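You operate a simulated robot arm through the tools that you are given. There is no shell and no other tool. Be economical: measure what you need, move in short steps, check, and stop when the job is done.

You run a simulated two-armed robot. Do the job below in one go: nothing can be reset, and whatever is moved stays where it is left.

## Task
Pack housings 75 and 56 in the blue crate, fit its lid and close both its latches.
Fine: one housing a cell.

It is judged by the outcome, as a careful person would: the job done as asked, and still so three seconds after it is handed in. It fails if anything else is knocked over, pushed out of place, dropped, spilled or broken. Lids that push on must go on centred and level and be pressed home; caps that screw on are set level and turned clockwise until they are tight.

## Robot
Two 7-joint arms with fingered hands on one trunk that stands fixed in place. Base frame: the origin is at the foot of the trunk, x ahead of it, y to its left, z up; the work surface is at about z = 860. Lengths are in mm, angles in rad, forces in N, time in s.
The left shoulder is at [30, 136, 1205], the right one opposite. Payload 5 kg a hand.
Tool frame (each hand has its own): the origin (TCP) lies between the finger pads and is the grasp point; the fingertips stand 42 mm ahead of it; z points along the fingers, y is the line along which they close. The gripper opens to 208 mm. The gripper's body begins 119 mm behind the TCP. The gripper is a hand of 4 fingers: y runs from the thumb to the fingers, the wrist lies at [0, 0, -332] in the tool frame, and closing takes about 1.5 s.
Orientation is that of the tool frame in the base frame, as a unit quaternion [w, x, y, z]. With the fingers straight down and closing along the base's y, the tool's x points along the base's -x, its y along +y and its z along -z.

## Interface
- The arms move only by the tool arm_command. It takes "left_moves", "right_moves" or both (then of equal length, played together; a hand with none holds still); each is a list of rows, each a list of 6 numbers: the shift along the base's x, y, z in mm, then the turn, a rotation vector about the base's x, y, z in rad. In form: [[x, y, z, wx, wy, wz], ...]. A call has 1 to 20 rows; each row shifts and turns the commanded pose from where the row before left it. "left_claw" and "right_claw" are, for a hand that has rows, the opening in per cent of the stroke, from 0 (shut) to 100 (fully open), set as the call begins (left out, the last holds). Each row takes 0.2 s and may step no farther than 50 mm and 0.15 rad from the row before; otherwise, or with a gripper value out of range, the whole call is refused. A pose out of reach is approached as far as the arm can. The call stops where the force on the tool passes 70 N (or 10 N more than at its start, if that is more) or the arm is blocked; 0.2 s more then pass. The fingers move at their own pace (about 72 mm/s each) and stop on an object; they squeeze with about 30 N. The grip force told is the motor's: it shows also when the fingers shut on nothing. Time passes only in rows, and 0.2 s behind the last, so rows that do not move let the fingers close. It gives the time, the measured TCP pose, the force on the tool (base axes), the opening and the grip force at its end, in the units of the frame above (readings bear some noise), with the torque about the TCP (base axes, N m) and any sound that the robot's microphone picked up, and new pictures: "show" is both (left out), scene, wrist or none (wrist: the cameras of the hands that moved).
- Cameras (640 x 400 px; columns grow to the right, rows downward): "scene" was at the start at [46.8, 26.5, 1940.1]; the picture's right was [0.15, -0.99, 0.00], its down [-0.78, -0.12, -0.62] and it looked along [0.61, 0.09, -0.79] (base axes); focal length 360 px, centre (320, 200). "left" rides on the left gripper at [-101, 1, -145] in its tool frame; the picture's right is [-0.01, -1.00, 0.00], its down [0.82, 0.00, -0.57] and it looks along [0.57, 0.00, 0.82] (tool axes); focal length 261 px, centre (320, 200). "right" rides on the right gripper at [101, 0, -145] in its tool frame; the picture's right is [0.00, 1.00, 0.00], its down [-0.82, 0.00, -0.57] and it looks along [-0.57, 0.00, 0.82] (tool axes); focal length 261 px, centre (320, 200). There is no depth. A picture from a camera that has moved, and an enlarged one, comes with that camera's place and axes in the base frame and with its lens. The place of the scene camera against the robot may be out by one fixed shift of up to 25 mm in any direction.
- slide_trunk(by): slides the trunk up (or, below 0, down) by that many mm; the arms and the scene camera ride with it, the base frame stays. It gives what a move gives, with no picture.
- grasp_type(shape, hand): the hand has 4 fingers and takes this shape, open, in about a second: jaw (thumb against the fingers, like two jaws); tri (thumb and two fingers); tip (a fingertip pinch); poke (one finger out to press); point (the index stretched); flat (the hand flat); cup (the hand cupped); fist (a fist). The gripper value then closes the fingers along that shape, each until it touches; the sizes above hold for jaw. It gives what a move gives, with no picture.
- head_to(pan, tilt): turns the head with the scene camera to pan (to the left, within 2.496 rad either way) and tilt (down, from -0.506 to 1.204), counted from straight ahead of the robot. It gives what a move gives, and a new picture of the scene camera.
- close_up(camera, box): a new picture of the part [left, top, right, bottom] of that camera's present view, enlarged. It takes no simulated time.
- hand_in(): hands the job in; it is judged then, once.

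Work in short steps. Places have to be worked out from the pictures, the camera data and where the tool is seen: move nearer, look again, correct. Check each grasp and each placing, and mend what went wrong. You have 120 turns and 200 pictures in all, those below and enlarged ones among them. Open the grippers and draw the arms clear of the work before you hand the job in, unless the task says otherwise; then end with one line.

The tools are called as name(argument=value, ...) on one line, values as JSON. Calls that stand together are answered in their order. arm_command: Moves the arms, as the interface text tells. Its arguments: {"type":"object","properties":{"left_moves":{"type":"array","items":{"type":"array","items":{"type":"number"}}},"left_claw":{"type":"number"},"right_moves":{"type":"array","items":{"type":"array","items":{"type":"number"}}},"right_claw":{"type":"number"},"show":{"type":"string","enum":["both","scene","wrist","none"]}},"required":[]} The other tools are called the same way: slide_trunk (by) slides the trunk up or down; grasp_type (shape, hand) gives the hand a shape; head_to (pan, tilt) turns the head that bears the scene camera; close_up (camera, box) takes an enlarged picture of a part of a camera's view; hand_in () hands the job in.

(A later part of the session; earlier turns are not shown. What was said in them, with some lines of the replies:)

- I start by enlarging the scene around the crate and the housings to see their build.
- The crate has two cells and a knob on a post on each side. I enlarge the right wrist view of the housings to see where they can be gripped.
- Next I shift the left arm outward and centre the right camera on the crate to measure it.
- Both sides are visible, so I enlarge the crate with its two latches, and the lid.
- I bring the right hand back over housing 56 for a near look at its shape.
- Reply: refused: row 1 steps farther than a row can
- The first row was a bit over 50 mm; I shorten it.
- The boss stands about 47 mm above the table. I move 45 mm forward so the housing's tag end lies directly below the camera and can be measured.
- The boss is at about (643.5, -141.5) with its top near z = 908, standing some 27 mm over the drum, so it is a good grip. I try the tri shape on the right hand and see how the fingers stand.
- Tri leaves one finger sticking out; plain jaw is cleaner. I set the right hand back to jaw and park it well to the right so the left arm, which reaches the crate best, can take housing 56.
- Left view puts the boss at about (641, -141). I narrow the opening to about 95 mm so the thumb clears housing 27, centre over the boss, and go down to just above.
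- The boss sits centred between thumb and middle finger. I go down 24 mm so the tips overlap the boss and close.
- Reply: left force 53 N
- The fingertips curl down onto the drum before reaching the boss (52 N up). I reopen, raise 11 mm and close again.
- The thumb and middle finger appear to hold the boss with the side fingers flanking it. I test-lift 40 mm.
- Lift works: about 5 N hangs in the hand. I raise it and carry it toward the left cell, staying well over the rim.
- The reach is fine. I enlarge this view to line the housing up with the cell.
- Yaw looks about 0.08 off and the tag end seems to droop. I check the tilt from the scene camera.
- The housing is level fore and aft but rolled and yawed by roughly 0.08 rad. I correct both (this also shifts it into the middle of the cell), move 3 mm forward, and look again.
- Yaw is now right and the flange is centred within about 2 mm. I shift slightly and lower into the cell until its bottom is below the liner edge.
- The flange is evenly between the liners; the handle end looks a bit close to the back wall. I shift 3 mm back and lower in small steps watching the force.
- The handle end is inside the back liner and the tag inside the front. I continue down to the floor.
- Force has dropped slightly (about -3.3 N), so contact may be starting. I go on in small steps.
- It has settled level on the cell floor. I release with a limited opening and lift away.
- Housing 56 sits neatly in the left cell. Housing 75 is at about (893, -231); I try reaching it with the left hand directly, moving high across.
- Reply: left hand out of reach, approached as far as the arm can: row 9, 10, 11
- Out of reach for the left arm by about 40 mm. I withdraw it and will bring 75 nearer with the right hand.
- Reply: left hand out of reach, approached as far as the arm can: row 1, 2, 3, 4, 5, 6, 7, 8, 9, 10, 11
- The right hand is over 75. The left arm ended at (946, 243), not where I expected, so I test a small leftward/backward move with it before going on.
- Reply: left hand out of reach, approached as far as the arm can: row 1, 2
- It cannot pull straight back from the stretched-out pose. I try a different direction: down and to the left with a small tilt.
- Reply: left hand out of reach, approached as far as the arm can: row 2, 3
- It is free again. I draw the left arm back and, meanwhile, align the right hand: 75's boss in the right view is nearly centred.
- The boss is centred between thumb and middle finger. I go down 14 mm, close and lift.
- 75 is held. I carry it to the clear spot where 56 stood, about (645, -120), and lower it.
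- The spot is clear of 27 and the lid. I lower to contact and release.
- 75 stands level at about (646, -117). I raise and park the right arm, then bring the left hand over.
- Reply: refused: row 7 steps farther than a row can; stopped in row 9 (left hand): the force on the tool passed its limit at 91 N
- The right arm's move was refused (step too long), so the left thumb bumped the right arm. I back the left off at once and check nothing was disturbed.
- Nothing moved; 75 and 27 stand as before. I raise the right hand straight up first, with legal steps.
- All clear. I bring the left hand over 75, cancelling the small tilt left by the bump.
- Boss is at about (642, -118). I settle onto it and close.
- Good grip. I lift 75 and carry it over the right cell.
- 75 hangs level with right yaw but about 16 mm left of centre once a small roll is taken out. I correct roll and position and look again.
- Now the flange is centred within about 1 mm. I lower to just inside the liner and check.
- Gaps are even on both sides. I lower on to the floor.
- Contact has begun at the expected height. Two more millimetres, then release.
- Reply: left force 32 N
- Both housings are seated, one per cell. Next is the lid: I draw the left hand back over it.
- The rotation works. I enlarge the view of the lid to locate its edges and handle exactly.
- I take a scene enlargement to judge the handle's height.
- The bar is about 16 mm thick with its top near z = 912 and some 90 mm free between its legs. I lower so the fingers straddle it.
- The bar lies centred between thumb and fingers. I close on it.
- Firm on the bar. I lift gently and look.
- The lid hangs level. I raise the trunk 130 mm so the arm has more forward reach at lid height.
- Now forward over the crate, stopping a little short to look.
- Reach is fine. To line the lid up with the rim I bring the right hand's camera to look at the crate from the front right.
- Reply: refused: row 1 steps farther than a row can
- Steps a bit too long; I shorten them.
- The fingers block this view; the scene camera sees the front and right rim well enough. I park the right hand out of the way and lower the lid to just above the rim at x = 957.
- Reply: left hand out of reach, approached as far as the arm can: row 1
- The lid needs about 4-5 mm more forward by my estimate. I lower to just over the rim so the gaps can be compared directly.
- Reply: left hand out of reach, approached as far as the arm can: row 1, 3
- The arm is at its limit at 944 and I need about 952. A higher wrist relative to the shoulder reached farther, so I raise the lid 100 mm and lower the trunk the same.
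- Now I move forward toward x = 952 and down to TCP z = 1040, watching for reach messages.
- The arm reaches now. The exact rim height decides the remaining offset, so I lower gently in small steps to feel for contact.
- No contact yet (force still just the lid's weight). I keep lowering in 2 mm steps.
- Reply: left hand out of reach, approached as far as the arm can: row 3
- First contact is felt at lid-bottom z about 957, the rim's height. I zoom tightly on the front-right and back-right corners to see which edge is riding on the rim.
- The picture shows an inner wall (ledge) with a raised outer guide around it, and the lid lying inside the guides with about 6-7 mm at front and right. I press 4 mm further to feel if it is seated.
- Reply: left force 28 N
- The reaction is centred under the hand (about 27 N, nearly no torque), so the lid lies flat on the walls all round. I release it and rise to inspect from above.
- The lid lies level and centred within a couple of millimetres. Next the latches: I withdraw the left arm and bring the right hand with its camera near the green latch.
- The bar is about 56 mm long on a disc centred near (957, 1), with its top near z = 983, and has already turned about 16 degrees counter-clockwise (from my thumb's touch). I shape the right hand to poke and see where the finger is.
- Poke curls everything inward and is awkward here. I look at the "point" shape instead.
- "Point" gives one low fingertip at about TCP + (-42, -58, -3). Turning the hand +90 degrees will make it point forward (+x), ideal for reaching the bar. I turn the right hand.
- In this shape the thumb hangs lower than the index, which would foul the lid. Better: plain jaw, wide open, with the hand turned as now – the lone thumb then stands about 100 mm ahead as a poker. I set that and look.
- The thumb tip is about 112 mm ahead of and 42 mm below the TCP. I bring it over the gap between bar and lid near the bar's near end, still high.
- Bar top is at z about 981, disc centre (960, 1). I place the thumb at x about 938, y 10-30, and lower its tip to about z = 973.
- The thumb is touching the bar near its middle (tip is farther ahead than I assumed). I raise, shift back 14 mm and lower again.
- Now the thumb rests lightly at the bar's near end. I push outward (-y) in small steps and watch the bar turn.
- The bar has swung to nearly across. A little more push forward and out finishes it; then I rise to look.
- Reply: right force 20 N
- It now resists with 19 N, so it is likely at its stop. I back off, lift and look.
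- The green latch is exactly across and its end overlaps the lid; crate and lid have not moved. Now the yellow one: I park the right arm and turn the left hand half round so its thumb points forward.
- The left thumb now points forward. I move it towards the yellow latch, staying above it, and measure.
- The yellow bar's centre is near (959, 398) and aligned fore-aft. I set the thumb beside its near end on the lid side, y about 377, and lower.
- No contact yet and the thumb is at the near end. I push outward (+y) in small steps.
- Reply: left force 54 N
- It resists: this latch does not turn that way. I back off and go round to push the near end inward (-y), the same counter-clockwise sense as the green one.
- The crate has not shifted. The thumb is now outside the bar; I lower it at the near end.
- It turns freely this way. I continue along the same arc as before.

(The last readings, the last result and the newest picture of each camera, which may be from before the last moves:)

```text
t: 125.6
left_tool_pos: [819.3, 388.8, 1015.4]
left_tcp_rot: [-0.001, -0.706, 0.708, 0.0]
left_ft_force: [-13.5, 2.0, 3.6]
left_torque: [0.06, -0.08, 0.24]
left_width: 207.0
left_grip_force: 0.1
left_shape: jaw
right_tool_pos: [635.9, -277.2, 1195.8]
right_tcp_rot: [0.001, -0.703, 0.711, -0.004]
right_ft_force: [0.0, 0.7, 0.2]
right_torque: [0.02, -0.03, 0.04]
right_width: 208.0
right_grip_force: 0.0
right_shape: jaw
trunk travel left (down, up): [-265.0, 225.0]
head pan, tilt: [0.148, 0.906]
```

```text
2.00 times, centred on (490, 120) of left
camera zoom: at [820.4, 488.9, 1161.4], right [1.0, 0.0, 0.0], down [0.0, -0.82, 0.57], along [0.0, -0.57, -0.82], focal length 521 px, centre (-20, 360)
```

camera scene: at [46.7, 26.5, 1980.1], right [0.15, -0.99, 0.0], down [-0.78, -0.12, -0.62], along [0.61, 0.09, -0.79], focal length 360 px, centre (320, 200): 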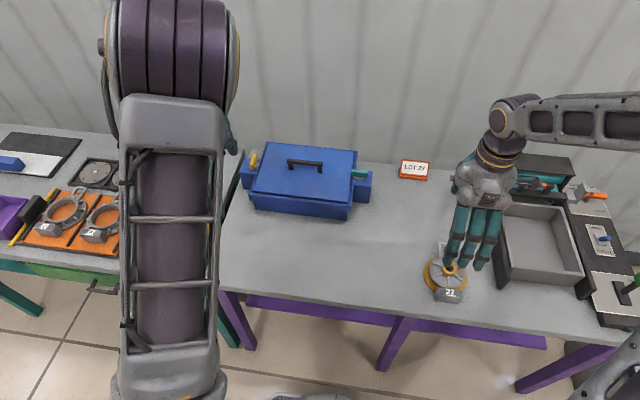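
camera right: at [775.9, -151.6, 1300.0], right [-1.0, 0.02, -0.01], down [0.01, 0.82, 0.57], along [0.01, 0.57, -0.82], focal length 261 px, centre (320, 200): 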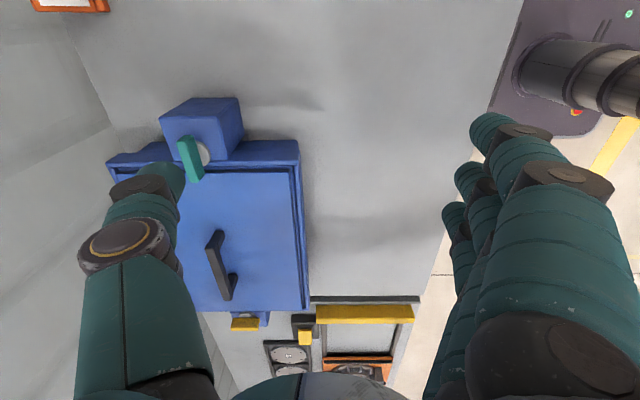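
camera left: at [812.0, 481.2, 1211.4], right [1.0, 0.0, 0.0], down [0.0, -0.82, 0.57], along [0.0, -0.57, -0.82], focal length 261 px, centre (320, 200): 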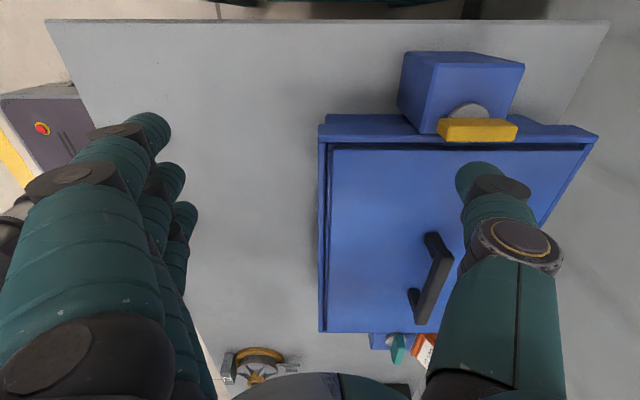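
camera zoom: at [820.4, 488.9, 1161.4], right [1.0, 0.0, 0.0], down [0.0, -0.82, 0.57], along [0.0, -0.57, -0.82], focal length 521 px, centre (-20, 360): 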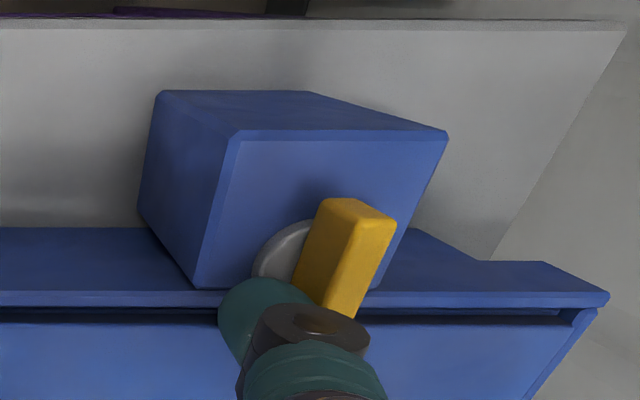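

Nearly across, and resisting. One more gentle push of 3 mm, then retreat and inspect.

arm_command(left_moves=[[3, -1, 0, 0, 0, 0], [0, 0, 0, 0, 0, 0], [0, 0, 0, 0, 0, 0]], show="none")

arm_command(left_moves=[[-14, 2, 0, 0, 0, 0], [0, 0, 40, 0, 0, 0], [-10, 10, 40, 0, 0, 0], [-30, 10, 30, 0, 0, 0], [-30, 10, 30, 0, 0, 0], [-30, 0, 0, 0, 0, 0], [0, 0, 0, 0, 0, 0]], show="both")

close_up(camera="left", box=[380, 20, 620, 280])

close_up(camera="scene", box=[230, 135, 380, 225])

```text
t: 126.4
left_tool_pos: [821.6, 387.3, 1016.7]
left_tcp_rot: [0.0, -0.707, 0.708, 0.0]
left_ft_force: [-16.6, 3.2, 3.7]
left_torque: [0.12, 0.0, 0.49]
left_width: 206.6
left_grip_force: 0.1
left_shape: jaw
right_tool_pos: [636.8, -277.5, 1196.4]
right_tcp_rot: [0.001, -0.702, 0.712, -0.003]
right_ft_force: [-0.1, 0.2, 0.3]
right_torque: [-0.01, 0.0, 0.0]
right_width: 207.9
right_grip_force: 0.1
right_shape: jaw
trunk travel left (down, up): [-265.0, 225.0]
head pan, tilt: [0.148, 0.906]
```

```text
t: 128.0
left_tool_pos: [711.6, 417.0, 1155.5]
left_tcp_rot: [-0.001, -0.706, 0.708, 0.0]
left_ft_force: [0.5, -0.4, 0.3]
left_torque: [-0.04, 0.05, 0.01]
left_width: 207.8
left_grip_force: 0.0
left_shape: jaw
right_tool_pos: [637.8, -277.2, 1195.8]
right_tcp_rot: [0.001, -0.703, 0.712, -0.003]
right_ft_force: [-0.1, 0.3, -0.7]
right_torque: [-0.01, 0.04, -0.01]
right_width: 207.5
right_grip_force: 0.0
right_shape: jaw
trunk travel left (down, up): [-265.0, 225.0]
head pan, tilt: [0.148, 0.906]
camera scene: at [47.8, 26.4, 1980.0], right [0.15, -0.99, 0.0], down [-0.78, -0.12, -0.62], along [0.61, 0.09, -0.79], focal length 360 px, centre (320, 200)
camera left: at [711.9, 518.7, 1300.5], right [1.0, 0.0, 0.0], down [0.0, -0.82, 0.57], along [0.0, -0.57, -0.82], focal length 261 px, centre (320, 200)
```

scene: 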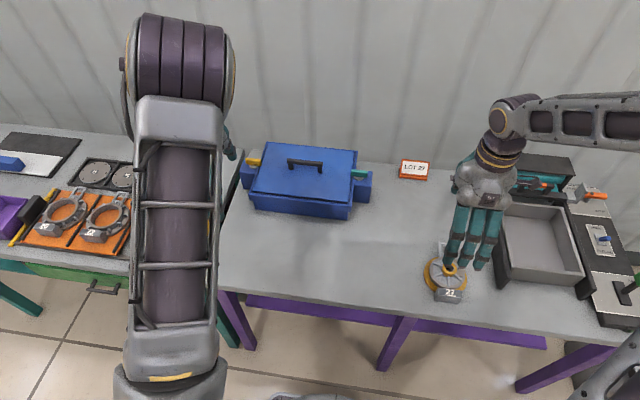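
left: 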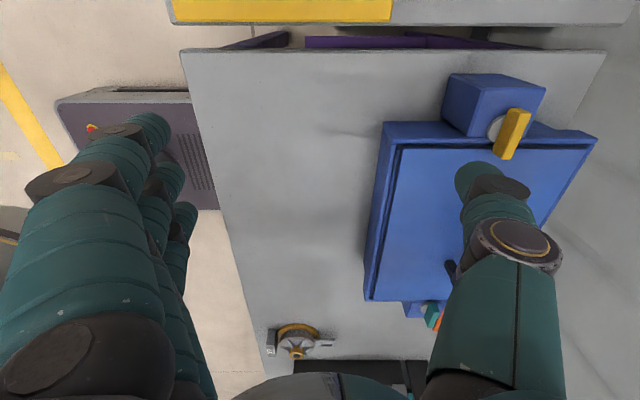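

```text
1.54 times, centred on (500, 150) of left
camera zoom: at [711.9, 518.7, 1300.5], right [1.0, 0.0, 0.0], down [0.0, -0.82, 0.57], along [0.0, -0.57, -0.82], focal length 401 px, centre (43, 277)
```

zoom: 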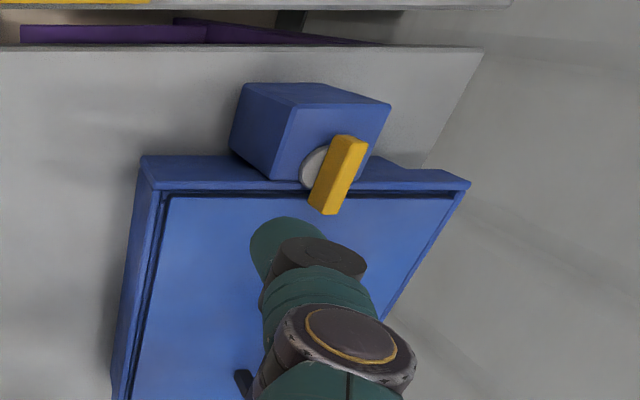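

```text
4.27 times, centred on (305, 180) of scene
camera zoom: at [47.8, 26.4, 1980.0], right [0.15, -0.99, 0.0], down [-0.78, -0.12, -0.62], along [0.61, 0.09, -0.79], focal length 1538 px, centre (384, 285)
```

zoom: 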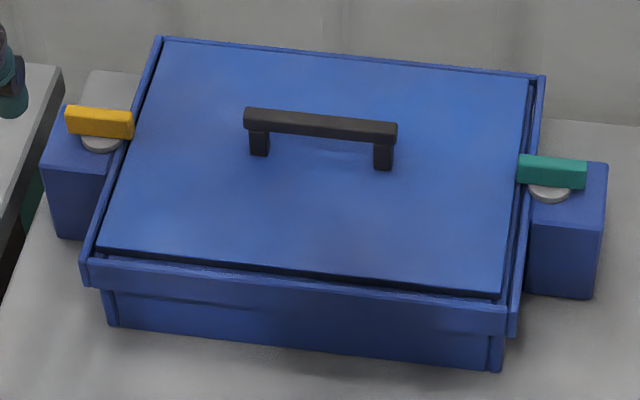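

Both bars lie across with their ends at the lid, the lid is level, and the crate is unmoved. I draw both open hands back and up, clear of the work.

arm_command(left_moves=[[-25, 15, 25, 0, 0, 0], [-25, 15, 25, 0, 0, 0], [-25, 15, 25, 0, 0, 0], [-25, 15, 25, 0, 0, 0], [0, 0, 0, 0, 0, 0]], right_moves=[[-20, -25, 25, 0, 0, 0], [-20, -25, 25, 0, 0, 0], [-20, -25, 25, 0, 0, 0], [-20, -25, 25, 0, 0, 0], [0, 0, 0, 0, 0, 0]], show="scene")

close_up(camera="scene", box=[230, 135, 480, 305])

```text
t: 129.2
left_tool_pos: [612.5, 477.8, 1254.2]
left_tcp_rot: [-0.002, -0.707, 0.707, 0.001]
left_ft_force: [1.3, 0.0, -1.4]
left_torque: [0.01, 0.16, 0.01]
left_width: 207.7
left_grip_force: 0.0
left_shape: jaw
right_tool_pos: [559.5, -377.7, 1294.4]
right_tcp_rot: [0.0, -0.703, 0.711, -0.003]
right_ft_force: [1.0, -0.8, -0.8]
right_torque: [-0.01, 0.22, 0.01]
right_width: 207.9
right_grip_force: 0.0
right_shape: jaw
trunk travel left (down, up): [-265.0, 225.0]
head pan, tilt: [0.148, 0.906]
camera scene: at [51.5, 26.4, 1979.8], right [0.15, -0.99, 0.0], down [-0.78, -0.12, -0.61], along [0.61, 0.09, -0.79], focal length 360 px, centre (320, 200)
```

scene: 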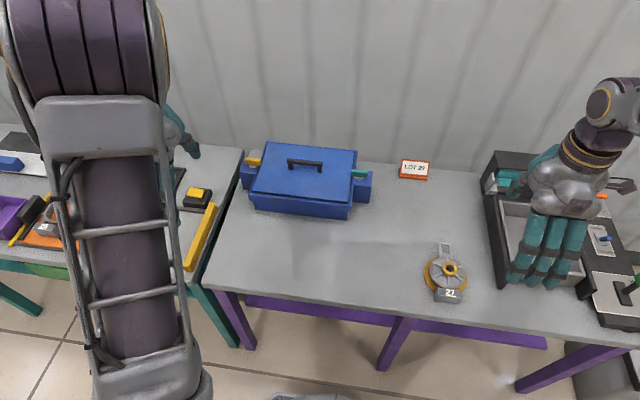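

```text
2.35 times, centred on (355, 220) of scene
camera zoom: at [51.5, 26.4, 1979.8], right [0.15, -0.99, 0.0], down [-0.78, -0.12, -0.61], along [0.61, 0.09, -0.79], focal length 848 px, centre (238, 153)
```

zoom: 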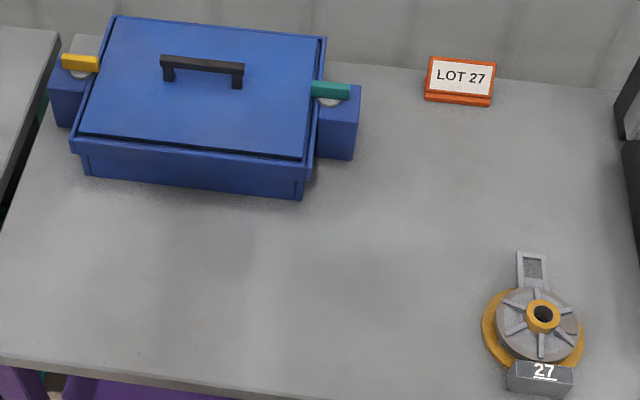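

The crate holds 75 and 56, its lid is on, both latches are across, everything else stands as it was and both hands are open and clear. I hand in.

hand_in()

```text
The job is handed in.
```

Housings 75 and 56 are packed one to a cell in the blue crate, the lid is on level and centred to within about 3 mm, and both latches are turned to their stops, though their ends only just reach over the lid's edge.
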